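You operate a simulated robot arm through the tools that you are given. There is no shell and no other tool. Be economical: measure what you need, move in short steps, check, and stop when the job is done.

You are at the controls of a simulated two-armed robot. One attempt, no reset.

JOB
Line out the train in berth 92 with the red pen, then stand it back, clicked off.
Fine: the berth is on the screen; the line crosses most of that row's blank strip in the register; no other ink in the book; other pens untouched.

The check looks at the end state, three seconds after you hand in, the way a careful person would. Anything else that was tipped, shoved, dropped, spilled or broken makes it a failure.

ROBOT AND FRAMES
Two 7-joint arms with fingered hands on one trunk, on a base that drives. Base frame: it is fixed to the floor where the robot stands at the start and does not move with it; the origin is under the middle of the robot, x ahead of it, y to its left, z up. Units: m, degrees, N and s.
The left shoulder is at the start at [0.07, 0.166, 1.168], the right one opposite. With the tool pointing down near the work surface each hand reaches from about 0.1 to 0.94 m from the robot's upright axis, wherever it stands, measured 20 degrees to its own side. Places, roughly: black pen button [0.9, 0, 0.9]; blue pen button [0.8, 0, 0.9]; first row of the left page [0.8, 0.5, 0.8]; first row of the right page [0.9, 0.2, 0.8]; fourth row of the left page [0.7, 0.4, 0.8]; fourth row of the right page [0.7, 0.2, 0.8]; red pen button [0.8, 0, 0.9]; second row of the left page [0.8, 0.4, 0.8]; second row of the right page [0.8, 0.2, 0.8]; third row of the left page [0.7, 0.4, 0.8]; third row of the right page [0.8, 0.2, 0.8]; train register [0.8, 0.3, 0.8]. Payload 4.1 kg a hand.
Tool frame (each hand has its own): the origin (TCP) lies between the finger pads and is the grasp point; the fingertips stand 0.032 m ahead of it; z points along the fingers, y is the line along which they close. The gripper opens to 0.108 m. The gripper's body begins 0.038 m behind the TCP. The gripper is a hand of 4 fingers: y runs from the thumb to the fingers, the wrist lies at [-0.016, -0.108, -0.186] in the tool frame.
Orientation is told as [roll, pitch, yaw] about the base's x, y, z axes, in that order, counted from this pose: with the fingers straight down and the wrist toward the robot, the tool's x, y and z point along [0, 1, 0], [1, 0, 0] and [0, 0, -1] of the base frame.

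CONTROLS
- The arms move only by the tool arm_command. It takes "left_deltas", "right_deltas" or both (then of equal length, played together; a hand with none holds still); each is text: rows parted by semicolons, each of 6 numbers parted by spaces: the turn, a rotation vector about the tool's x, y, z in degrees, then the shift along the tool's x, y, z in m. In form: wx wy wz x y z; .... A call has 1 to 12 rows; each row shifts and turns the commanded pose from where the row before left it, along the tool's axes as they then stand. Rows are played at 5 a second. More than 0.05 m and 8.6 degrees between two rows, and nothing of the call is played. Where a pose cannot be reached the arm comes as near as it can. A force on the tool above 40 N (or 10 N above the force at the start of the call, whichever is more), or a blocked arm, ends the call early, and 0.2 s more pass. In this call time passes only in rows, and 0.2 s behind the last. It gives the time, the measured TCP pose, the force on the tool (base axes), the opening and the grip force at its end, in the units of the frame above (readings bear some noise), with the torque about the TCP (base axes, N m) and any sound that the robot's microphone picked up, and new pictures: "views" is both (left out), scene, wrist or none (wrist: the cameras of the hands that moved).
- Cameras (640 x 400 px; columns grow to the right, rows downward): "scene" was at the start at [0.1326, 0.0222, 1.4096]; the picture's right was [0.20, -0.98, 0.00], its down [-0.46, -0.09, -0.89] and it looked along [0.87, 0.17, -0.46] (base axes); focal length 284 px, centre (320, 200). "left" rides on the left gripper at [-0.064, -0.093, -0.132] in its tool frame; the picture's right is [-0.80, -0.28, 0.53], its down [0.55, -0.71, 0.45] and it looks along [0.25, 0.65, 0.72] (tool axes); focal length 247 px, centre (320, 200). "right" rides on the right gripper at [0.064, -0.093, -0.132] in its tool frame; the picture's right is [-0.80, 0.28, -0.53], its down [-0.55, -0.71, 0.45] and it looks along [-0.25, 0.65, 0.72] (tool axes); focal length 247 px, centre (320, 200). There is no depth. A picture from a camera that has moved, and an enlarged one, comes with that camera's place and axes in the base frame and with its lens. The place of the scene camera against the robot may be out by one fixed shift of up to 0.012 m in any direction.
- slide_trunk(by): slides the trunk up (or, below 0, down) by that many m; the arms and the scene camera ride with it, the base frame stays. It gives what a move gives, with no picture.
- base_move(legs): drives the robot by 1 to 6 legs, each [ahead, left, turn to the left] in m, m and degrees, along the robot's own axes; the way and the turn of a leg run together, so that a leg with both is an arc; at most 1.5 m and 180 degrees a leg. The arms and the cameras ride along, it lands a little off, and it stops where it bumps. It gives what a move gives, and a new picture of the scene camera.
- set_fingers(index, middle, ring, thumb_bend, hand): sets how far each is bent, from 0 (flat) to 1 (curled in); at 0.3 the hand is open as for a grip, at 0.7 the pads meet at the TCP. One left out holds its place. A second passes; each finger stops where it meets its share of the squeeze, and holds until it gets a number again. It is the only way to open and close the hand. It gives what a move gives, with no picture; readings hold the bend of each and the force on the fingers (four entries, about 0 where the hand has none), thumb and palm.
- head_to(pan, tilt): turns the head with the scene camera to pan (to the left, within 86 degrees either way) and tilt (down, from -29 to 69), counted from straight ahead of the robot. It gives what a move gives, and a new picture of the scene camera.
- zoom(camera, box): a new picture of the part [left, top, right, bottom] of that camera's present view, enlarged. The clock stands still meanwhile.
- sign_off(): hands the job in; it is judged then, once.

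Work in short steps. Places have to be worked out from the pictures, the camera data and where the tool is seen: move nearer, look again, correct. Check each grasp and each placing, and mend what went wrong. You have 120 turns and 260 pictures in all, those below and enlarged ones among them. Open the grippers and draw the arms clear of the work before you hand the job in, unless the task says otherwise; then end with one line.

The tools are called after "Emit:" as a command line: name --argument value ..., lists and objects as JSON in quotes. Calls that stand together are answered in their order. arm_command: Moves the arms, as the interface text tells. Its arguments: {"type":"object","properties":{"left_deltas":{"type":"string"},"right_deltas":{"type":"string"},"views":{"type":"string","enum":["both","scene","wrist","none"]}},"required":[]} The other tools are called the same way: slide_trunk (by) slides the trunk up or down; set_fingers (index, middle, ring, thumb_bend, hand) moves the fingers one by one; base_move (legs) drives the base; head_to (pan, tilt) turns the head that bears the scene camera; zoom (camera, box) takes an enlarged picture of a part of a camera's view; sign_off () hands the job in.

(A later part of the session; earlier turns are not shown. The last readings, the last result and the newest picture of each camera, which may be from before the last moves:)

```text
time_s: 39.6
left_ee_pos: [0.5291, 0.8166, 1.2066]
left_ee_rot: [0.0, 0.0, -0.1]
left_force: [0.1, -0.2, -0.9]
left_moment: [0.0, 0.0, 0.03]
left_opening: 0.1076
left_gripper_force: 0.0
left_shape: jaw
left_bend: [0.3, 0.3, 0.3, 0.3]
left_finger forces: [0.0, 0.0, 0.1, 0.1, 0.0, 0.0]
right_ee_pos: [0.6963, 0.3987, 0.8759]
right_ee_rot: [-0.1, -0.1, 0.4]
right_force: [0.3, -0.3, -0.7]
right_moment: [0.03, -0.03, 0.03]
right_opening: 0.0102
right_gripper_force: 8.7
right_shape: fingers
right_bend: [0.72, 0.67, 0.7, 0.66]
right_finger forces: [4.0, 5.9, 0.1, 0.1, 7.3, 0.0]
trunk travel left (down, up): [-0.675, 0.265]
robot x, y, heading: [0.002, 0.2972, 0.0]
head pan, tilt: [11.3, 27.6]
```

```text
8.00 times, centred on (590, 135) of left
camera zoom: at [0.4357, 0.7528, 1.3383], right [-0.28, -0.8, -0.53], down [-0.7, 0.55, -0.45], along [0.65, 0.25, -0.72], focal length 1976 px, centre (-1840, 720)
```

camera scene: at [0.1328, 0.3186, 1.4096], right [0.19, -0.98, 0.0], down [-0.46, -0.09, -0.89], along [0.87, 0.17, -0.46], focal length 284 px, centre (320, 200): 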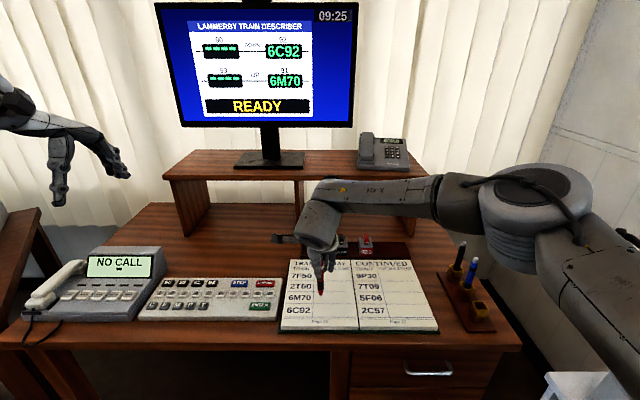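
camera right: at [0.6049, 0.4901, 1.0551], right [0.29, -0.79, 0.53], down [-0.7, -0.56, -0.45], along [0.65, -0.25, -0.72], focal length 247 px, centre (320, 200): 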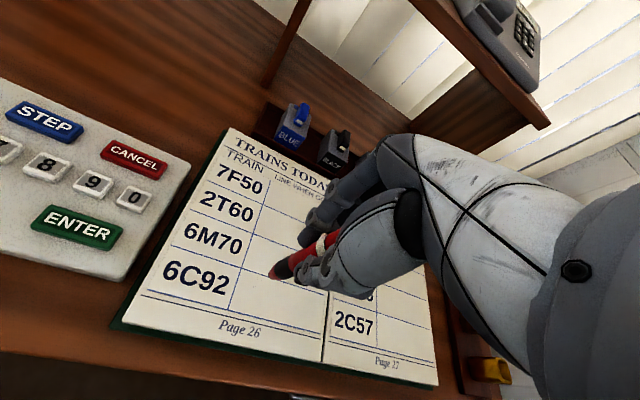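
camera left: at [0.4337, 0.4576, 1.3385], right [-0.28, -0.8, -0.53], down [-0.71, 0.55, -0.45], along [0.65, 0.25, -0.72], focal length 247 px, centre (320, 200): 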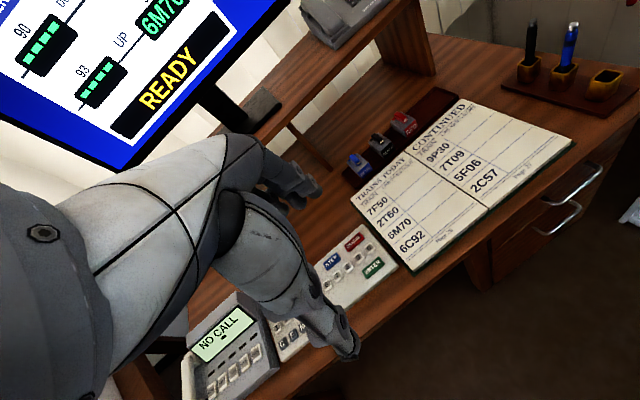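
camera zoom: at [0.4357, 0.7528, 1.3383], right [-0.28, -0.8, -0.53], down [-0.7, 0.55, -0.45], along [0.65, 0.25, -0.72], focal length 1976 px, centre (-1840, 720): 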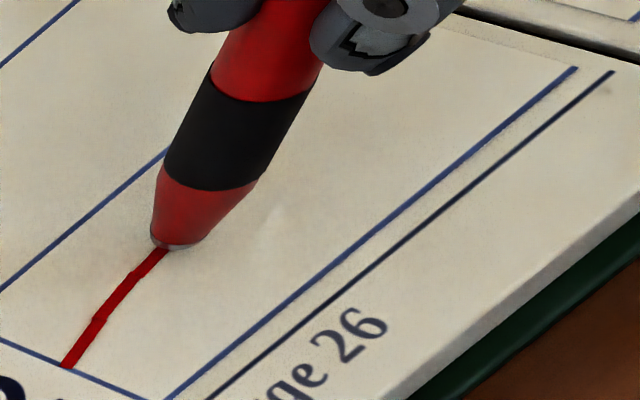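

Still no contact force. I'll lower 2 mm more and draw a short 1.4 cm test piece.

Emit:
arm_command --right_deltas "0 0 0 0 0 0.001; 0 0 0 0 0 0.001; 0 0 0 0 0 0" --views "none"

Emit:
arm_command --right_deltas "0 0 0 -0.005 0.0005 0; 0 0 0 -0.005 0.0005 0; 0 0 0 -0.005 0.0005 0; 0 0 0 -0.005 0.0005 0; 0 0 0 0 0 0" --views "none"

Emit:
zoom --camera "scene" --box '[300, 250, 380, 330]'

Emit:
zoom --camera "left" --box '[560, 100, 640, 160]'

```text
time_s: 40.4
left_ee_pos: [0.5275, 0.8167, 1.2055]
left_ee_rot: [0.1, 0.0, 0.0]
left_force: [-0.4, 0.2, 0.0]
left_moment: [-0.01, -0.02, -0.03]
left_opening: 0.1079
left_gripper_force: 0.1
left_shape: jaw
left_bend: [0.3, 0.3, 0.3, 0.3]
left_finger forces: [0.1, 0.0, 0.1, 0.0, 0.0, 0.0]
right_ee_pos: [0.6971, 0.3996, 0.8724]
right_ee_rot: [-0.1, -0.1, 0.4]
right_force: [0.4, -0.7, 0.6]
right_moment: [-0.01, 0.0, 0.01]
right_opening: 0.0101
right_gripper_force: 8.2
right_shape: fingers
right_bend: [0.72, 0.67, 0.7, 0.66]
right_finger forces: [4.1, 6.0, 0.0, 0.0, 7.3, 0.0]
trunk travel left (down, up): [-0.675, 0.265]
robot x, y, heading: [-0.0014, 0.2932, 0.0]
head pan, tilt: [11.3, 27.6]
```

```text
time_s: 41.6
left_ee_pos: [0.5291, 0.817, 1.2074]
left_ee_rot: [0.0, 0.0, -0.1]
left_force: [-0.9, -0.6, 0.5]
left_moment: [0.03, 0.02, 0.0]
left_opening: 0.1079
left_gripper_force: 0.0
left_shape: jaw
left_bend: [0.3, 0.3, 0.3, 0.3]
left_finger forces: [0.0, 0.0, 0.0, 0.0, 0.1, 0.0]
right_ee_pos: [0.6992, 0.3787, 0.8737]
right_ee_rot: [-0.1, 0.0, 0.6]
right_force: [-0.1, 0.2, -0.3]
right_moment: [-0.02, -0.01, -0.01]
right_opening: 0.0101
right_gripper_force: 8.4
right_shape: fingers
right_bend: [0.72, 0.67, 0.7, 0.66]
right_finger forces: [4.1, 5.9, 0.1, 0.0, 7.3, 0.0]
trunk travel left (down, up): [-0.675, 0.265]
robot x, y, heading: [-0.0002, 0.2971, 0.0]
head pan, tilt: [11.3, 27.6]
```

```text
5.00 times, centred on (340, 290) of scene
camera zoom: at [0.1331, 0.3185, 1.4095], right [0.19, -0.98, 0.0], down [-0.46, -0.09, -0.89], along [0.87, 0.17, -0.46], focal length 1419 px, centre (220, -250)
```

zoom: 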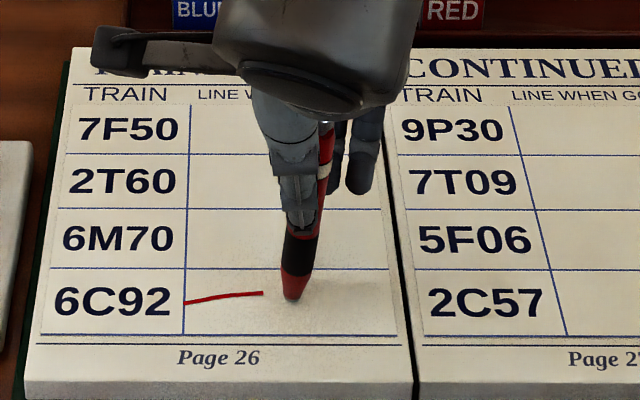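

```text
6.67 times, centred on (600, 130) of left
camera zoom: at [0.4357, 0.7532, 1.3382], right [-0.28, -0.8, -0.53], down [-0.7, 0.55, -0.45], along [0.65, 0.25, -0.72], focal length 1646 px, centre (-1547, 667)
```

zoom: 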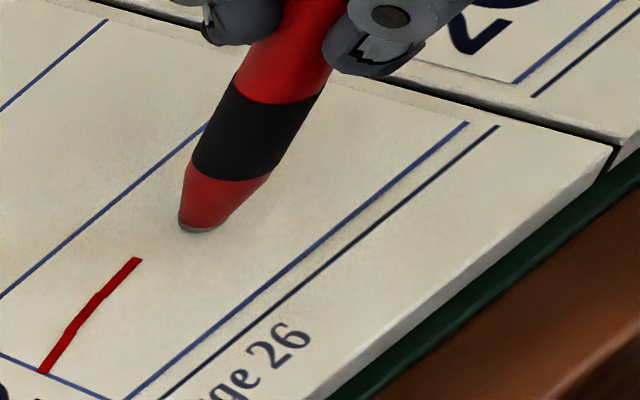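

Still clear of the paper, since the earlier press slid the pen up a few mm in the hand. I'll go back to the ink's end and lower further, checking force.

Emit:
arm_command --right_deltas "0 0 0 0.020 -0.0015 0; 0 0 0 0 0 0.0015; 0 0 0 0 0 0" --views "none"

Emit:
arm_command --right_deltas "0 0 0 0 0 0.001; 0 0 0 0 0 0" --views "none"

Emit:
arm_command --right_deltas "0 0 0 0 0 0.001; 0 0 0 0 0 0" --views "none"

Emit:
zoom --camera "left" --box '[560, 100, 640, 160]'

```text
time_s: 42.4
left_ee_pos: [0.5277, 0.8164, 1.2071]
left_ee_rot: [0.0, 0.0, -0.1]
left_force: [0.0, 0.6, 0.2]
left_moment: [0.0, -0.01, 0.0]
left_opening: 0.108
left_gripper_force: 0.0
left_shape: jaw
left_bend: [0.3, 0.3, 0.3, 0.3]
left_finger forces: [0.0, 0.0, 0.1, 0.0, 0.0, 0.0]
right_ee_pos: [0.696, 0.3989, 0.8719]
right_ee_rot: [-0.1, -0.1, 0.4]
right_force: [-0.2, 1.0, 0.3]
right_moment: [0.0, -0.04, 0.0]
right_opening: 0.0102
right_gripper_force: 8.4
right_shape: fingers
right_bend: [0.72, 0.71, 0.7, 0.66]
right_finger forces: [4.2, 6.0, 0.0, 0.1, 7.3, 0.0]
trunk travel left (down, up): [-0.675, 0.265]
robot x, y, heading: [-0.0003, 0.293, -0.0]
head pan, tilt: [11.3, 27.6]
```

```text
time_s: 43.0
left_ee_pos: [0.5279, 0.8174, 1.2076]
left_ee_rot: [0.0, -0.1, -0.1]
left_force: [0.0, -0.5, 0.2]
left_moment: [0.01, 0.01, 0.03]
left_opening: 0.1079
left_gripper_force: 0.1
left_shape: jaw
left_bend: [0.3, 0.3, 0.3, 0.3]
left_finger forces: [0.0, 0.0, 0.0, 0.0, 0.1, 0.0]
right_ee_pos: [0.6962, 0.3983, 0.8706]
right_ee_rot: [-0.1, -0.1, 0.5]
right_force: [-1.2, -0.2, 4.7]
right_moment: [-0.02, 0.03, -0.02]
right_opening: 0.0102
right_gripper_force: 9.5
right_shape: fingers
right_bend: [0.72, 0.67, 0.7, 0.66]
right_finger forces: [4.4, 6.4, 0.1, 0.0, 7.9, 0.1]
trunk travel left (down, up): [-0.675, 0.265]
robot x, y, heading: [0.0027, 0.2959, -0.2]
head pan, tilt: [11.3, 27.6]
```

```text
time_s: 43.6
left_ee_pos: [0.5271, 0.8164, 1.208]
left_ee_rot: [0.0, -0.2, -0.1]
left_force: [-0.3, 0.5, -0.2]
left_moment: [0.02, 0.01, -0.01]
left_opening: 0.1079
left_gripper_force: 0.0
left_shape: jaw
left_bend: [0.3, 0.3, 0.3, 0.3]
left_finger forces: [0.0, 0.0, 0.0, 0.0, 0.0, 0.1]
right_ee_pos: [0.6973, 0.3982, 0.8709]
right_ee_rot: [0.0, -0.2, 0.3]
right_force: [-0.1, -0.9, 9.1]
right_moment: [0.01, 0.04, 0.01]
right_opening: 0.0097
right_gripper_force: 10.3
right_shape: fingers
right_bend: [0.72, 0.67, 0.7, 0.66]
right_finger forces: [4.8, 7.0, 0.1, 0.1, 8.7, 0.0]
trunk travel left (down, up): [-0.675, 0.265]
robot x, y, heading: [0.0005, 0.2957, -0.2]
head pan, tilt: [11.3, 27.6]
```

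```text
6.67 times, centred on (600, 130) of left
camera zoom: at [0.4344, 0.7528, 1.3389], right [-0.28, -0.8, -0.53], down [-0.7, 0.55, -0.45], along [0.65, 0.25, -0.72], focal length 1646 px, centre (-1547, 667)
```

zoom: 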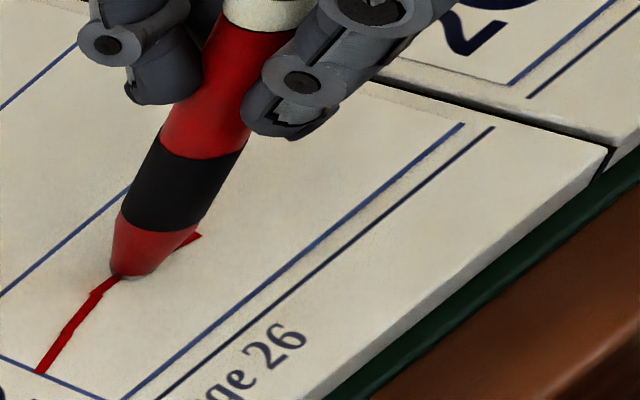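

In contact at about 9 N at the first stroke's end, with ink now continuing past it. I'll ease 1 mm and draw on 4.5 cm.

Emit:
arm_command --right_deltas "0 0 0 0 0 -0.001; 0 0 0 -0.006 0.0007 0; 0 0 0 -0.006 0.0007 0; 0 0 0 -0.006 0.0007 0; 0 0 0 -0.006 0.0007 0; 0 0 0 -0.006 0.0007 0; 0 0 0 -0.006 0.0007 0; 0 0 0 -0.006 0.0007 0; 0 0 0 0 0 0" --views "none"

Emit:
zoom --camera "scene" --box '[300, 250, 380, 330]'

Emit:
zoom --camera "left" --box '[560, 80, 640, 160]'

```text
time_s: 45.6
left_ee_pos: [0.5275, 0.8171, 1.207]
left_ee_rot: [0.0, 0.0, -0.1]
left_force: [-0.3, 0.1, 0.0]
left_moment: [0.01, -0.02, 0.0]
left_opening: 0.1078
left_gripper_force: 0.0
left_shape: jaw
left_bend: [0.3, 0.3, 0.3, 0.3]
left_finger forces: [0.0, 0.0, 0.1, 0.0, 0.1, 0.1]
right_ee_pos: [0.7037, 0.3566, 0.8699]
right_ee_rot: [-0.2, -0.2, 0.4]
right_force: [0.2, 0.8, 1.6]
right_moment: [0.1, 0.0, 0.04]
right_opening: 0.01
right_gripper_force: 10.0
right_shape: fingers
right_bend: [0.72, 0.67, 0.7, 0.66]
right_finger forces: [5.8, 5.5, 0.0, 0.1, 7.4, 0.0]
trunk travel left (down, up): [-0.675, 0.265]
robot x, y, heading: [-0.0021, 0.2969, -0.0]
head pan, tilt: [11.3, 27.6]
```

```text
5.00 times, centred on (340, 290) of scene
camera zoom: at [0.1327, 0.3186, 1.4096], right [0.19, -0.98, 0.0], down [-0.46, -0.09, -0.89], along [0.87, 0.17, -0.46], focal length 1419 px, centre (220, -250)
```

zoom: 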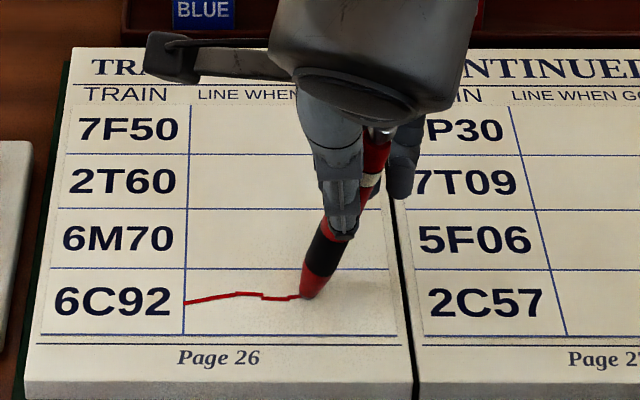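

```text
5.00 times, centred on (600, 120) of left
camera zoom: at [0.4354, 0.7532, 1.3383], right [-0.28, -0.8, -0.53], down [-0.7, 0.55, -0.45], along [0.65, 0.25, -0.72], focal length 1235 px, centre (-1080, 600)
```

zoom: 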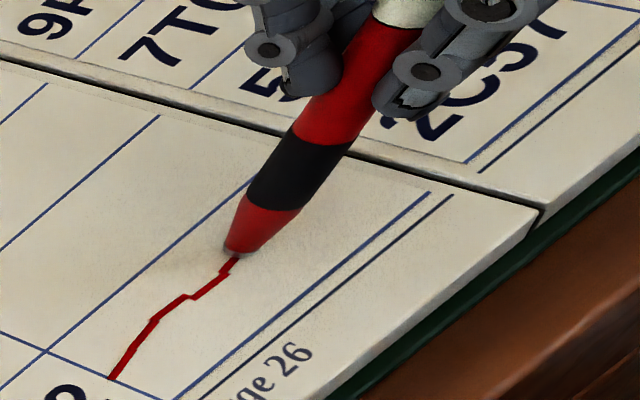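

It's drawing, now across about 60% of the strip with the tip trailing the hand. I'll continue 4 cm with slightly more press.

Emit:
arm_command --right_deltas "0 0 0 -0.003 0.0003 0.0005; 0 0 0 -0.006 0.0008 0; 0 0 0 -0.006 0.0008 0; 0 0 0 -0.006 0.0008 0.0003; 0 0 0 -0.006 0.0008 0; 0 0 0 -0.006 0.0008 0; 0 0 0 -0.006 0.0008 0; 0 0 0 0 0 0" --views "none"

Emit:
zoom --camera "scene" --box '[300, 250, 380, 330]'

Emit:
zoom --camera "left" --box '[560, 80, 640, 160]'

```text
time_s: 47.4
left_ee_pos: [0.5276, 0.8169, 1.2072]
left_ee_rot: [-0.1, 0.0, -0.1]
left_force: [-0.9, 0.1, 0.4]
left_moment: [0.03, 0.02, 0.02]
left_opening: 0.1076
left_gripper_force: 0.2
left_shape: jaw
left_bend: [0.3, 0.3, 0.3, 0.3]
left_finger forces: [0.0, 0.1, 0.0, 0.0, 0.1, 0.0]
right_ee_pos: [0.7089, 0.3194, 0.8703]
right_ee_rot: [-0.1, -0.1, 0.5]
right_force: [0.5, 0.7, 1.0]
right_moment: [0.05, 0.0, -0.02]
right_opening: 0.01
right_gripper_force: 9.6
right_shape: fingers
right_bend: [0.72, 0.67, 0.7, 0.66]
right_finger forces: [5.6, 5.5, 0.0, 0.1, 7.3, 0.1]
trunk travel left (down, up): [-0.675, 0.265]
robot x, y, heading: [-0.0017, 0.2958, -0.0]
head pan, tilt: [11.3, 27.6]
```

```text
5.00 times, centred on (340, 290) of scene
camera zoom: at [0.1328, 0.3185, 1.4096], right [0.19, -0.98, 0.0], down [-0.46, -0.09, -0.89], along [0.87, 0.17, -0.46], focal length 1419 px, centre (220, -250)
```

zoom: 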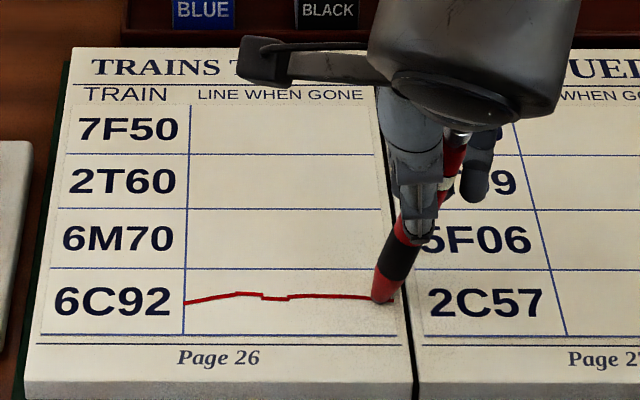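

```text
5.00 times, centred on (600, 120) of left
camera zoom: at [0.4355, 0.7531, 1.3383], right [-0.28, -0.8, -0.53], down [-0.7, 0.55, -0.45], along [0.65, 0.25, -0.72], focal length 1235 px, centre (-1080, 600)
```

zoom: 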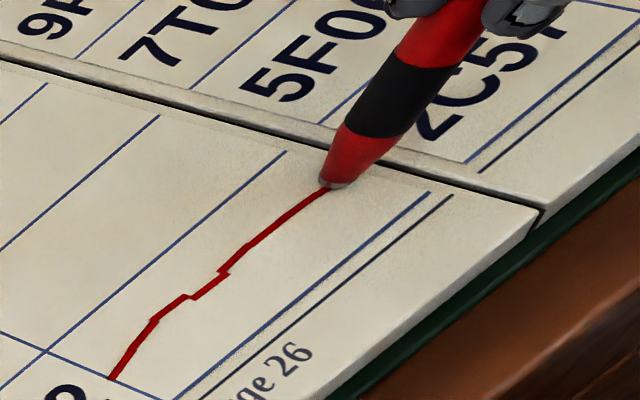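

The line covers most of the strip. I'll lift quickly with a slight backward motion so the springy pen doesn't run into the gutter.

Emit:
arm_command --right_deltas "0 0 0 0.012 -0.002 -0.04; 0 0 0 0 0 -0.04; 0 0 0 0 0 -0.04; 0 0 0 0 0 -0.04; 0 0 0 0 0 0" --views "both"

Emit:
zoom --camera "scene" --box '[270, 250, 450, 340]'

Emit:
zoom --camera "left" --box '[480, 0, 640, 160]'

Emit:
zoom --camera "right" --box '[180, 160, 380, 310]'

```text
time_s: 48.6
left_ee_pos: [0.5282, 0.8163, 1.2066]
left_ee_rot: [-0.1, 0.0, -0.2]
left_force: [-0.1, 0.0, 0.0]
left_moment: [-0.03, 0.02, -0.02]
left_opening: 0.1079
left_gripper_force: 0.0
left_shape: jaw
left_bend: [0.3, 0.3, 0.3, 0.3]
left_finger forces: [0.0, 0.0, 0.1, 0.1, 0.0, 0.1]
right_ee_pos: [0.7068, 0.3298, 1.0304]
right_ee_rot: [-0.1, 0.0, 0.3]
right_force: [0.1, -0.7, 0.0]
right_moment: [0.01, -0.01, 0.03]
right_opening: 0.0101
right_gripper_force: 8.9
right_shape: fingers
right_bend: [0.72, 0.67, 0.7, 0.66]
right_finger forces: [4.1, 6.2, 0.0, 0.0, 7.3, 0.1]
trunk travel left (down, up): [-0.675, 0.265]
robot x, y, heading: [0.0054, 0.2938, -0.1]
head pan, tilt: [11.3, 27.6]
camera scene: at [0.1337, 0.3182, 1.4095], right [0.19, -0.98, 0.0], down [-0.46, -0.09, -0.89], along [0.87, 0.17, -0.46], focal length 284 px, centre (320, 200)
camera right: at [0.6133, 0.3941, 1.1622], right [0.29, -0.79, 0.53], down [-0.7, -0.56, -0.45], along [0.65, -0.25, -0.72], focal length 247 px, centre (320, 200)
```

scene: 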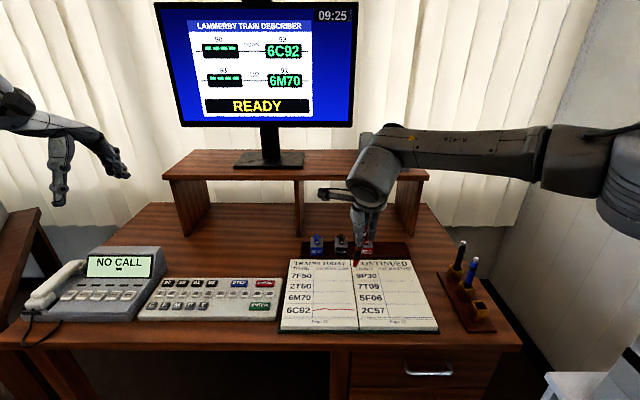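
right: 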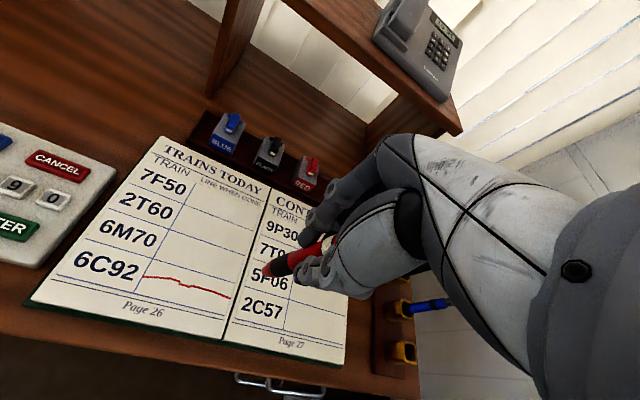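

```text
3.56 times, centred on (360, 295) of scene
camera zoom: at [0.1337, 0.3182, 1.4095], right [0.19, -0.98, 0.0], down [-0.46, -0.09, -0.89], along [0.87, 0.17, -0.46], focal length 1009 px, centre (178, -138)
```

zoom: 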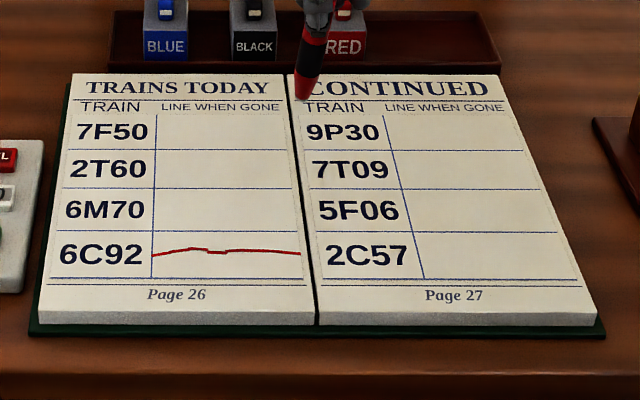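

```text
2.50 times, centred on (560, 80) of left
camera zoom: at [0.4364, 0.7529, 1.338], right [-0.28, -0.8, -0.53], down [-0.71, 0.55, -0.45], along [0.65, 0.25, -0.72], focal length 617 px, centre (-280, 500)
```

zoom: 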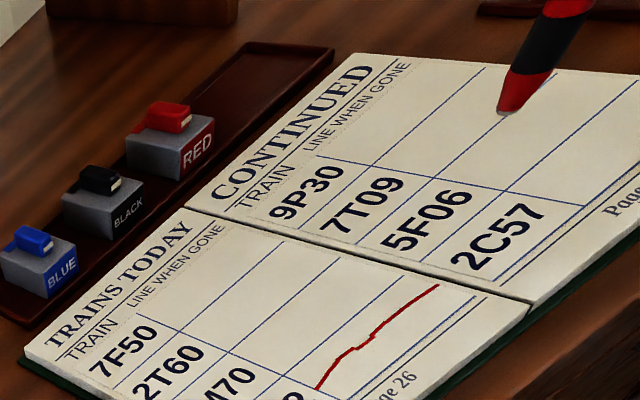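

```text
2.67 times, centred on (280, 235) of right
camera zoom: at [0.6133, 0.3941, 1.1622], right [0.29, -0.79, 0.53], down [-0.7, -0.56, -0.45], along [0.65, -0.25, -0.72], focal length 659 px, centre (427, 107)
```

zoom: 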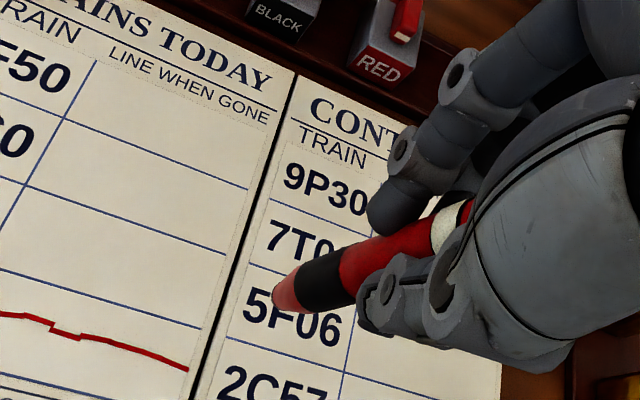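

The line is in row 4 of the left page only and stops short of the gutter. I'll now carry the pen back above the empty cup and rotate the hand by -3.5° about x to make the pen vertical.

Emit:
arm_command --right_deltas "0 0 0 -0.0416 0.0065 0; 0 0 0 -0.0416 0.0065 0; 0 0 0 -0.0416 0.0065 0; 0 0 0 -0.0416 0.0065 0; 0 0 0 -0.0416 0.0065 0; 0 0 0 -0.0416 0.0065 0; 0 0 0 -0.0416 0.0065 0; 0 0 0 -0.0416 0.0065 0; 0 -3.5 0 0 0 0; 0 0 0 0 0 0" --views "both"

Emit:
zoom --camera "right" --box '[180, 180, 380, 330]'

Emit:
zoom --camera "scene" --box '[400, 190, 540, 350]'

```text
time_s: 50.8
left_ee_pos: [0.5277, 0.816, 1.2072]
left_ee_rot: [0.0, 0.0, -0.1]
left_force: [-0.5, -0.1, -0.3]
left_moment: [0.04, 0.04, 0.0]
left_opening: 0.1076
left_gripper_force: 0.0
left_shape: jaw
left_bend: [0.3, 0.3, 0.3, 0.3]
left_finger forces: [0.0, 0.0, 0.0, 0.0, 0.0, 0.0]
right_ee_pos: [0.7618, -0.0032, 1.0304]
right_ee_rot: [-3.5, -0.1, 0.4]
right_force: [-0.1, -0.1, -0.4]
right_moment: [0.01, 0.0, -0.05]
right_opening: 0.0097
right_gripper_force: 8.4
right_shape: fingers
right_bend: [0.72, 0.67, 0.7, 0.66]
right_finger forces: [4.2, 6.1, 0.1, 0.0, 7.1, 0.1]
trunk travel left (down, up): [-0.675, 0.265]
robot x, y, heading: [0.0001, 0.2943, -0.4]
head pan, tilt: [11.3, 27.6]
camera scene: at [0.133, 0.3176, 1.4096], right [0.19, -0.98, 0.0], down [-0.46, -0.09, -0.89], along [0.87, 0.17, -0.46], focal length 284 px, centre (320, 200)
camera right: at [0.6689, 0.0695, 1.1581], right [0.29, -0.76, 0.58], down [-0.7, -0.58, -0.41], along [0.65, -0.29, -0.7], focal length 247 px, centre (320, 200)
```

scene: 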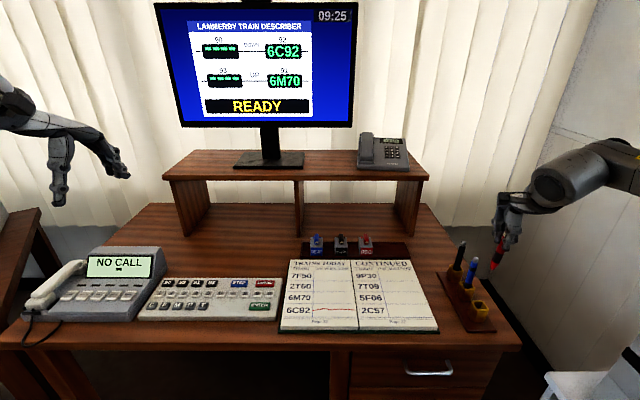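
right: 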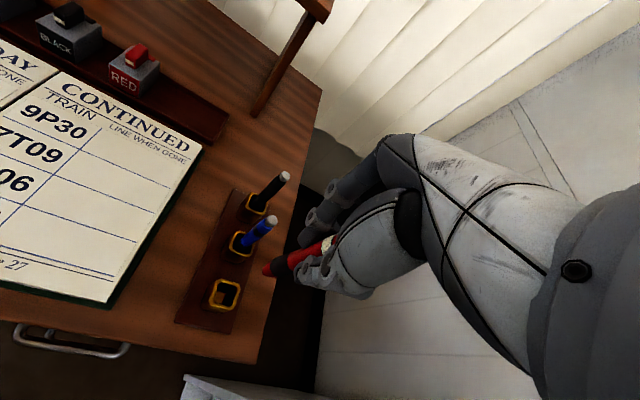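

```text
2.67 times, centred on (280, 255) of right
camera zoom: at [0.6689, 0.0695, 1.1581], right [0.29, -0.76, 0.58], down [-0.7, -0.58, -0.41], along [0.65, -0.29, -0.7], focal length 659 px, centre (427, 53)
```

zoom: 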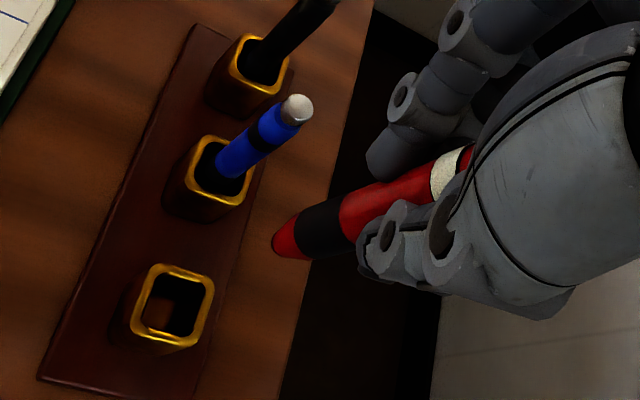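

```text
2.50 times, centred on (470, 270) of scene
camera zoom: at [0.133, 0.3176, 1.4096], right [0.19, -0.98, 0.0], down [-0.46, -0.09, -0.89], along [0.87, 0.17, -0.46], focal length 710 px, centre (-55, 25)
```

zoom: 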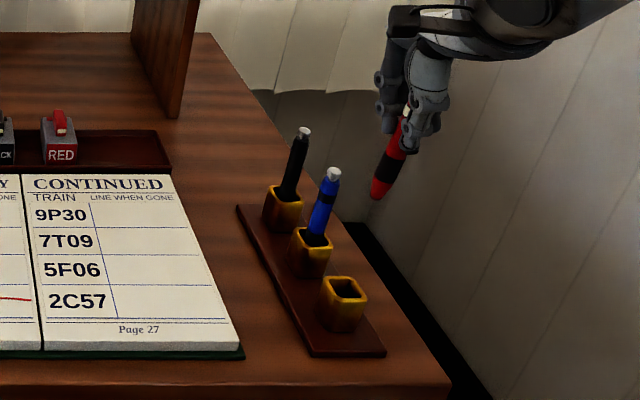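

The pen is near vertical, with its tip at about (0.763, -0.001) and the cup centre at about (0.761, -0.005). I'll lower to just above the cup with that correction.

Emit:
arm_command --right_deltas "0 0 0 0.0024 -0.002 0.03; 0 0 0 0 0 0.03; 0 0 0 0 0 0.03; 0 0 0 0 0 0.008; 0 0 0 0 0 0" --views "none"

Emit:
zoom --camera "right" --box '[220, 200, 340, 290]'

Emit:
zoom --camera "scene" --box '[440, 220, 520, 320]'

Emit:
head_to --pan -25 --tilt 35

```text
time_s: 52.0
left_ee_pos: [0.5276, 0.8157, 1.2075]
left_ee_rot: [-0.1, 0.0, -0.1]
left_force: [-0.1, 0.6, 0.1]
left_moment: [0.01, 0.01, 0.02]
left_opening: 0.1078
left_gripper_force: 0.0
left_shape: jaw
left_bend: [0.3, 0.3, 0.3, 0.3]
left_finger forces: [0.0, 0.0, 0.0, 0.0, 0.1, 0.0]
right_ee_pos: [0.7576, -0.0051, 0.9315]
right_ee_rot: [-3.7, -0.2, 0.5]
right_force: [0.5, 0.8, -0.5]
right_moment: [0.02, -0.01, 0.02]
right_opening: 0.0101
right_gripper_force: 8.8
right_shape: fingers
right_bend: [0.72, 0.67, 0.7, 0.66]
right_finger forces: [4.1, 6.1, 0.0, 0.0, 7.2, 0.1]
trunk travel left (down, up): [-0.675, 0.265]
robot x, y, heading: [-0.0008, 0.2967, -0.2]
head pan, tilt: [11.3, 27.6]
```

```text
4.44 times, centred on (280, 245) of right
camera zoom: at [0.6644, 0.067, 1.0601], right [0.29, -0.76, 0.58], down [-0.7, -0.58, -0.41], along [0.65, -0.29, -0.7], focal length 1098 px, centre (498, 0)
```

zoom: 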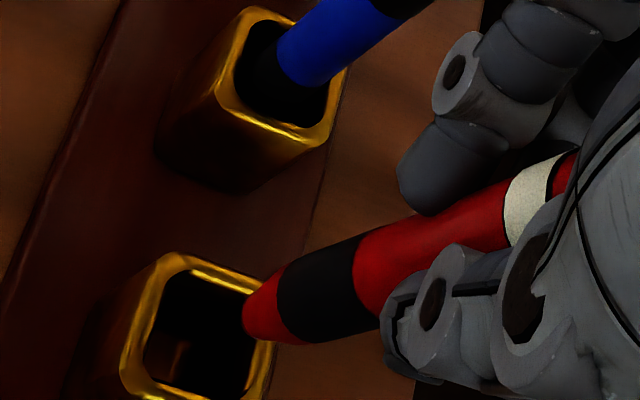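

```text
4.00 times, centred on (480, 270) of scene
camera zoom: at [0.133, 0.3182, 1.4096], right [0.19, -0.98, 0.0], down [-0.46, -0.09, -0.89], along [0.87, 0.17, -0.46], focal length 1136 px, centre (-320, -80)
```

zoom: 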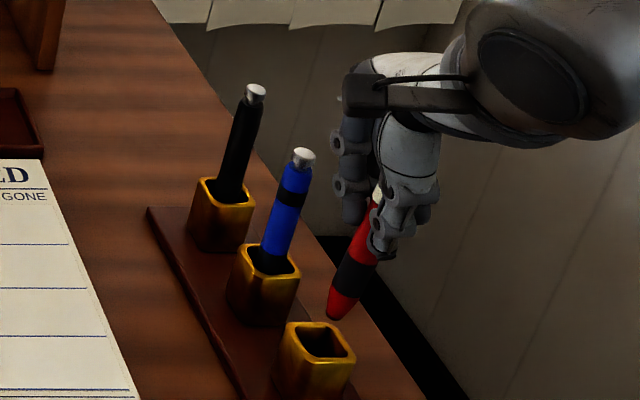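

```text
time_s: 53.0
left_ee_pos: [0.5281, 0.816, 1.2076]
left_ee_rot: [0.0, 0.1, -0.1]
left_force: [0.5, -0.3, 0.4]
left_moment: [-0.03, -0.01, 0.01]
left_opening: 0.1077
left_gripper_force: 0.1
left_shape: jaw
left_bend: [0.3, 0.3, 0.3, 0.3]
left_finger forces: [0.1, 0.0, 0.0, 0.0, 0.1, 0.0]
right_ee_pos: [0.7574, -0.0054, 0.9323]
right_ee_rot: [-3.6, 0.0, 0.3]
right_force: [-0.3, 0.2, -0.2]
right_moment: [-0.02, 0.01, 0.0]
right_opening: 0.0101
right_gripper_force: 8.4
right_shape: fingers
right_bend: [0.72, 0.67, 0.7, 0.66]
right_finger forces: [4.2, 6.1, 0.1, 0.0, 7.3, 0.1]
trunk travel left (down, up): [-0.675, 0.265]
robot x, y, heading: [0.0002, 0.2966, -0.2]
head pan, tilt: [-25.0, 35.0]
camera scene: at [0.1233, 0.2631, 1.398], right [-0.42, -0.91, 0.0], down [-0.52, 0.24, -0.82], along [0.74, -0.35, -0.57], focal length 284 px, centre (320, 200)
```

scene: 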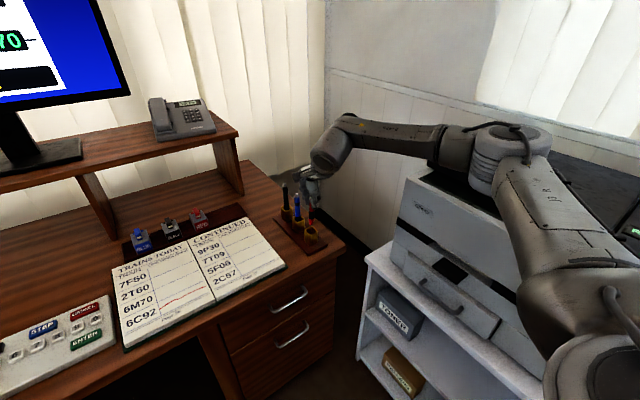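

The tip is about at (0.760, -0.005) and the cup at (0.761, -0.005). I'll verify with the turned scene camera.

Emit:
zoom --camera "scene" --box '[260, 160, 360, 260]'

```text
4.00 times, centred on (310, 210) of scene
camera zoom: at [0.1233, 0.2631, 1.398], right [-0.42, -0.91, 0.0], down [-0.52, 0.24, -0.82], along [0.74, -0.35, -0.57], focal length 1136 px, centre (360, 160)
```

zoom: 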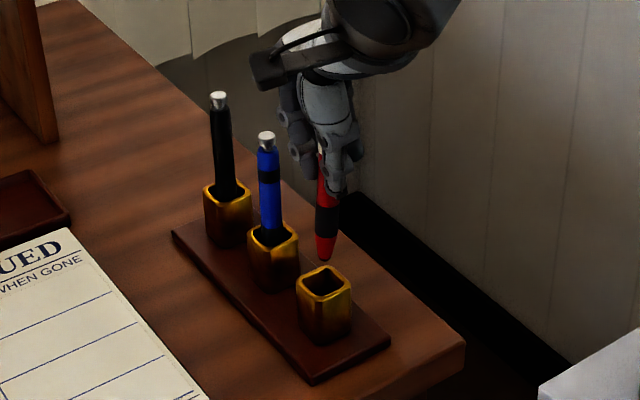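

Aligned. I'll lower into the cup in 1 cm steps, compensating the tilt, and watch forces.

Emit:
arm_command --right_deltas "0 0 0 0.0006 0.0005 0.01; 0 0 0 0.0006 0.0005 0.01; 0 0 0 0.0006 0 0.01; 0 0 0 0.0006 0 0.01; 0 0 0 0 0 0" --views "none"

Emit:
zoom --camera "scene" --box '[270, 170, 350, 250]'

Emit:
zoom --camera "right" --box '[220, 180, 380, 300]'

```text
time_s: 54.2
left_ee_pos: [0.5273, 0.8162, 1.2076]
left_ee_rot: [0.0, 0.1, -0.1]
left_force: [-0.5, 0.2, -0.5]
left_moment: [-0.01, 0.0, -0.03]
left_opening: 0.1081
left_gripper_force: 0.1
left_shape: jaw
left_bend: [0.3, 0.3, 0.3, 0.3]
left_finger forces: [0.0, 0.0, 0.0, 0.0, 0.0, 0.0]
right_ee_pos: [0.7602, -0.0067, 0.8936]
right_ee_rot: [-3.7, -0.1, 0.3]
right_force: [-0.2, -0.3, 0.3]
right_moment: [-0.02, -0.01, 0.03]
right_opening: 0.0101
right_gripper_force: 8.7
right_shape: fingers
right_bend: [0.72, 0.67, 0.7, 0.66]
right_finger forces: [4.1, 6.1, 0.1, 0.0, 7.3, 0.1]
trunk travel left (down, up): [-0.675, 0.265]
robot x, y, heading: [-0.0, 0.2984, -0.4]
head pan, tilt: [-25.0, 35.0]
```

```text
5.00 times, centred on (310, 210) of scene
camera zoom: at [0.123, 0.2631, 1.3981], right [-0.42, -0.91, 0.0], down [-0.52, 0.24, -0.82], along [0.74, -0.35, -0.57], focal length 1419 px, centre (370, 150)
```

zoom: 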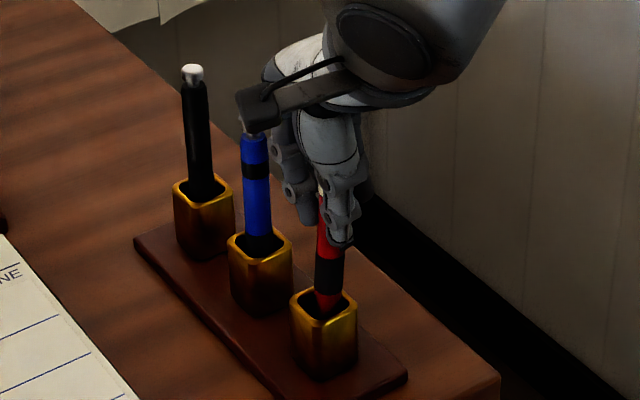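

```text
3.33 times, centred on (300, 240) of right
camera zoom: at [0.6659, 0.0661, 1.0205], right [0.29, -0.76, 0.58], down [-0.7, -0.58, -0.41], along [0.65, -0.29, -0.7], focal length 823 px, centre (387, 67)
```

zoom: 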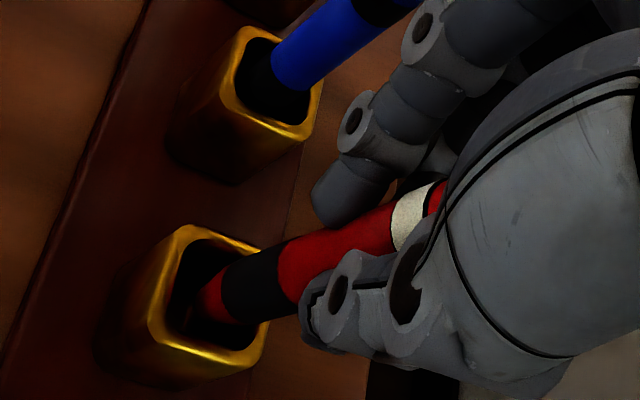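

The tip is inside the cup. I'll continue down in small steps to the resting depth.

Emit:
arm_command --right_deltas "0 0 0 0.0003 0 0.006; 0 0 0 0.0003 0 0.006; 0 0 0 0.0003 0 0.006; 0 0 0 0.0001 0 0.003; 0 0 0 0 0 0" --views "none"

Emit:
zoom --camera "scene" --box '[270, 170, 350, 250]'

```text
time_s: 55.5
left_ee_pos: [0.5286, 0.816, 1.2069]
left_ee_rot: [0.1, 0.1, -0.1]
left_force: [0.1, -0.6, 0.2]
left_moment: [-0.02, 0.01, 0.01]
left_opening: 0.1077
left_gripper_force: 0.1
left_shape: jaw
left_bend: [0.3, 0.3, 0.3, 0.3]
left_finger forces: [0.1, 0.0, 0.0, 0.0, 0.1, 0.0]
right_ee_pos: [0.7608, -0.0065, 0.871]
right_ee_rot: [-3.6, -0.2, 0.4]
right_force: [-1.0, -0.3, -1.2]
right_moment: [0.02, 0.01, 0.02]
right_opening: 0.0099
right_gripper_force: 8.0
right_shape: fingers
right_bend: [0.72, 0.67, 0.7, 0.66]
right_finger forces: [4.2, 5.9, 0.1, 0.0, 7.2, 0.0]
trunk travel left (down, up): [-0.675, 0.265]
robot x, y, heading: [0.0014, 0.2966, -0.0]
head pan, tilt: [-25.0, 35.0]
```

```text
5.00 times, centred on (310, 210) of scene
camera zoom: at [0.1231, 0.2631, 1.398], right [-0.42, -0.91, 0.0], down [-0.52, 0.24, -0.82], along [0.74, -0.35, -0.57], focal length 1419 px, centre (370, 150)
```

zoom: 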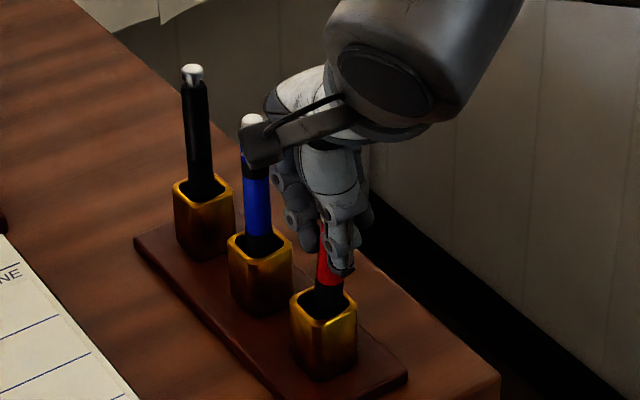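

No bottom contact yet; I'll lower a few mm more.

Emit:
arm_command --right_deltas "0 0 0 0 0 0.0015; 0 0 0 0 0 0.0015; 0 0 0 0 0 0" --views "none"

Emit:
arm_command --right_deltas "0 0 0 0 0 0.0015; 0 0 0 0 0 0" --views "none"

```text
time_s: 56.2
left_ee_pos: [0.5273, 0.8156, 1.2079]
left_ee_rot: [0.0, -0.1, 0.0]
left_force: [0.0, -0.6, 0.0]
left_moment: [-0.01, -0.01, -0.03]
left_opening: 0.1078
left_gripper_force: 0.0
left_shape: jaw
left_bend: [0.3, 0.3, 0.3, 0.3]
left_finger forces: [0.1, 0.0, 0.0, 0.0, 0.0, 0.0]
right_ee_pos: [0.761, -0.0062, 0.8677]
right_ee_rot: [-3.6, -0.1, 0.4]
right_force: [-0.5, 0.5, -1.5]
right_moment: [0.01, 0.04, 0.03]
right_opening: 0.0099
right_gripper_force: 9.0
right_shape: fingers
right_bend: [0.72, 0.67, 0.7, 0.66]
right_finger forces: [4.4, 5.9, 0.0, 0.0, 7.1, 0.1]
trunk travel left (down, up): [-0.675, 0.265]
robot x, y, heading: [-0.0012, 0.2937, -0.0]
head pan, tilt: [-25.0, 35.0]
```

```text
time_s: 56.9
left_ee_pos: [0.529, 0.8177, 1.2069]
left_ee_rot: [0.0, 0.0, 0.0]
left_force: [-1.4, 0.4, 0.4]
left_moment: [-0.04, -0.01, -0.02]
left_opening: 0.1078
left_gripper_force: 0.0
left_shape: jaw
left_bend: [0.3, 0.3, 0.3, 0.3]
left_finger forces: [0.0, 0.0, 0.1, 0.1, 0.1, 0.1]
right_ee_pos: [0.7606, -0.0074, 0.868]
right_ee_rot: [-3.5, -0.1, 0.4]
right_force: [-1.1, 0.7, 0.0]
right_moment: [0.03, 0.0, 0.02]
right_opening: 0.0098
right_gripper_force: 8.6
right_shape: fingers
right_bend: [0.72, 0.67, 0.7, 0.66]
right_finger forces: [4.5, 5.9, 0.0, 0.0, 7.3, 0.0]
trunk travel left (down, up): [-0.675, 0.265]
robot x, y, heading: [0.0009, 0.2937, 0.2]
head pan, tilt: [-25.0, 35.0]
```

It's within a couple of mm of the bottom. I'll lower 2 mm more, then open partly, keeping the fingers off the blue pen.

Emit:
arm_command --right_deltas "0 0 0 0 0 0.001; 0 0 0 0 0 0.001; 0 0 0 0 0 0" --views "none"

Emit:
set_fingers --hand "right" --index 0.6 --middle 0.6 --ring 0.6 --thumb_bend 0.52

Emit:
zoom --camera "scene" --box '[270, 170, 350, 250]'

Emit:
zoom --camera "right" --box '[220, 160, 380, 280]'

```text
time_s: 57.6
left_ee_pos: [0.5289, 0.8164, 1.2064]
left_ee_rot: [0.1, 0.0, -0.1]
left_force: [0.8, -0.1, 0.2]
left_moment: [0.01, 0.0, -0.03]
left_opening: 0.1077
left_gripper_force: 0.2
left_shape: jaw
left_bend: [0.3, 0.3, 0.3, 0.3]
left_finger forces: [0.0, 0.0, 0.1, 0.0, 0.0, 0.0]
right_ee_pos: [0.7591, -0.0068, 0.8674]
right_ee_rot: [-3.6, -0.1, 0.4]
right_force: [-0.8, -0.1, 0.7]
right_moment: [0.05, 0.03, 0.02]
right_opening: 0.01
right_gripper_force: 8.8
right_shape: fingers
right_bend: [0.72, 0.67, 0.7, 0.66]
right_finger forces: [4.4, 5.8, 0.0, 0.1, 7.3, 0.1]
trunk travel left (down, up): [-0.675, 0.265]
robot x, y, heading: [-0.0003, 0.2972, 0.0]
head pan, tilt: [-25.0, 35.0]
```

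```text
time_s: 58.6
left_ee_pos: [0.5277, 0.8159, 1.2067]
left_ee_rot: [0.0, 0.0, -0.1]
left_force: [0.4, 0.0, 0.8]
left_moment: [0.01, 0.03, 0.01]
left_opening: 0.108
left_gripper_force: 0.0
left_shape: jaw
left_bend: [0.3, 0.3, 0.3, 0.3]
left_finger forces: [0.1, 0.0, 0.0, 0.0, 0.0, 0.1]
right_ee_pos: [0.7602, -0.0076, 0.8658]
right_ee_rot: [-3.6, -0.1, 0.4]
right_force: [-0.2, -0.5, 0.1]
right_moment: [-0.02, 0.0, -0.03]
right_opening: 0.0389
right_gripper_force: 0.1
right_shape: fingers
right_bend: [0.6, 0.6, 0.6, 0.52]
right_finger forces: [0.1, 0.0, 0.1, 0.0, 0.0, 0.0]
trunk travel left (down, up): [-0.675, 0.265]
robot x, y, heading: [0.0018, 0.2969, 0.1]
head pan, tilt: [-25.0, 35.0]
```

```text
5.00 times, centred on (310, 210) of scene
camera zoom: at [0.1232, 0.2631, 1.398], right [-0.42, -0.91, 0.0], down [-0.52, 0.24, -0.82], along [0.74, -0.35, -0.57], focal length 1419 px, centre (370, 150)
```

zoom: 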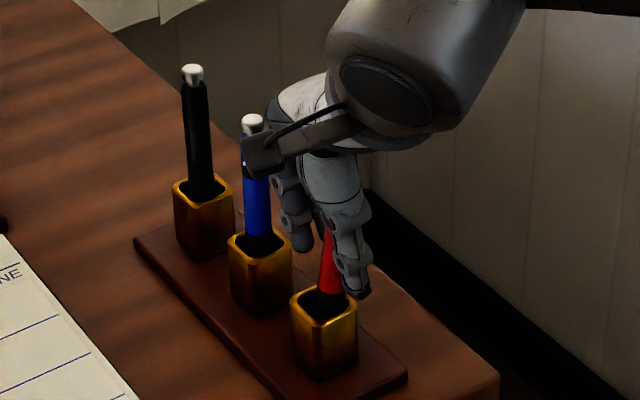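

```text
3.33 times, centred on (300, 220) of right
camera zoom: at [0.6665, 0.065, 0.9931], right [0.29, -0.76, 0.58], down [-0.7, -0.58, -0.41], along [0.65, -0.29, -0.7], focal length 823 px, centre (387, 133)
```

zoom: 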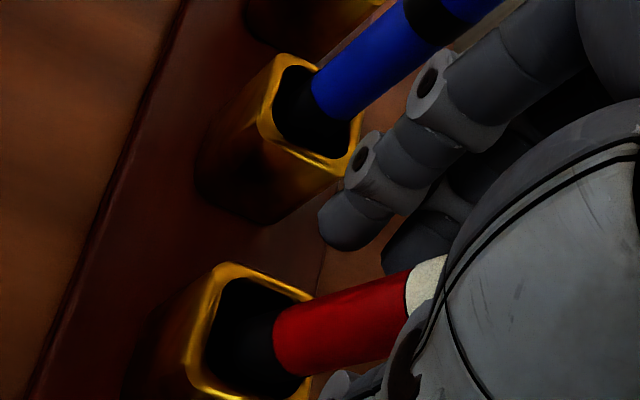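

Released with the pen in the cup, possibly leaning slightly. I'll raise the hand straight up and look.

Emit:
arm_command --right_deltas "0 0 0 -0.0009 0 -0.015; 0 0 0 -0.0015 0 -0.025; 0 0 0 -0.002 0 -0.035; 0 0 0 -0.002 0 -0.035; 0 0 0 -0.002 0 -0.035; 0 3.6 0 0 0 0; 0 0 0 0 0 0" --views "none"

Emit:
zoom --camera "scene" --box '[270, 170, 350, 250]'

Emit:
zoom --camera "right" --box '[180, 160, 380, 310]'

```text
time_s: 60.2
left_ee_pos: [0.5294, 0.8172, 1.2081]
left_ee_rot: [-0.1, 0.1, -0.2]
left_force: [-0.9, -0.8, -0.9]
left_moment: [0.0, -0.02, 0.03]
left_opening: 0.1079
left_gripper_force: 0.1
left_shape: jaw
left_bend: [0.3, 0.3, 0.3, 0.3]
left_finger forces: [0.0, 0.0, 0.0, 0.1, 0.0, 0.0]
right_ee_pos: [0.7595, -0.0068, 1.0119]
right_ee_rot: [0.0, -0.1, 0.5]
right_force: [-0.3, 0.4, -0.2]
right_moment: [-0.04, 0.0, -0.04]
right_opening: 0.0394
right_gripper_force: 0.0
right_shape: fingers
right_bend: [0.6, 0.6, 0.6, 0.52]
right_finger forces: [0.0, 0.1, 0.0, 0.1, 0.0, 0.0]
trunk travel left (down, up): [-0.675, 0.265]
robot x, y, heading: [-0.0002, 0.2945, -0.1]
head pan, tilt: [-25.0, 35.0]
```

```text
5.00 times, centred on (310, 210) of scene
camera zoom: at [0.123, 0.2635, 1.3981], right [-0.42, -0.91, 0.0], down [-0.52, 0.24, -0.82], along [0.74, -0.35, -0.57], focal length 1419 px, centre (370, 150)
```

zoom: 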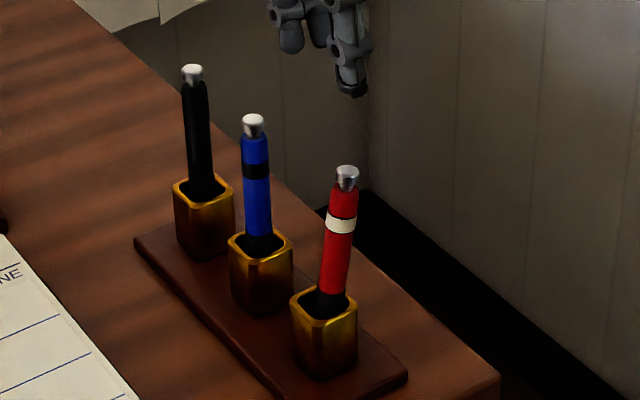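

```text
2.67 times, centred on (280, 235) of right
camera zoom: at [0.6662, 0.0577, 1.1436], right [0.29, -0.8, 0.53], down [-0.7, -0.55, -0.45], along [0.65, -0.24, -0.72], focal length 659 px, centre (427, 107)
```

zoom: 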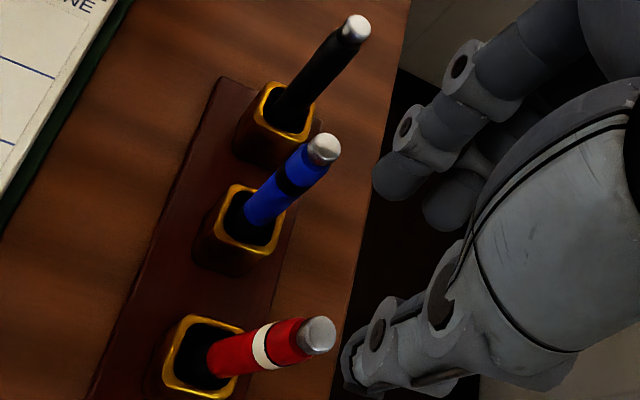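

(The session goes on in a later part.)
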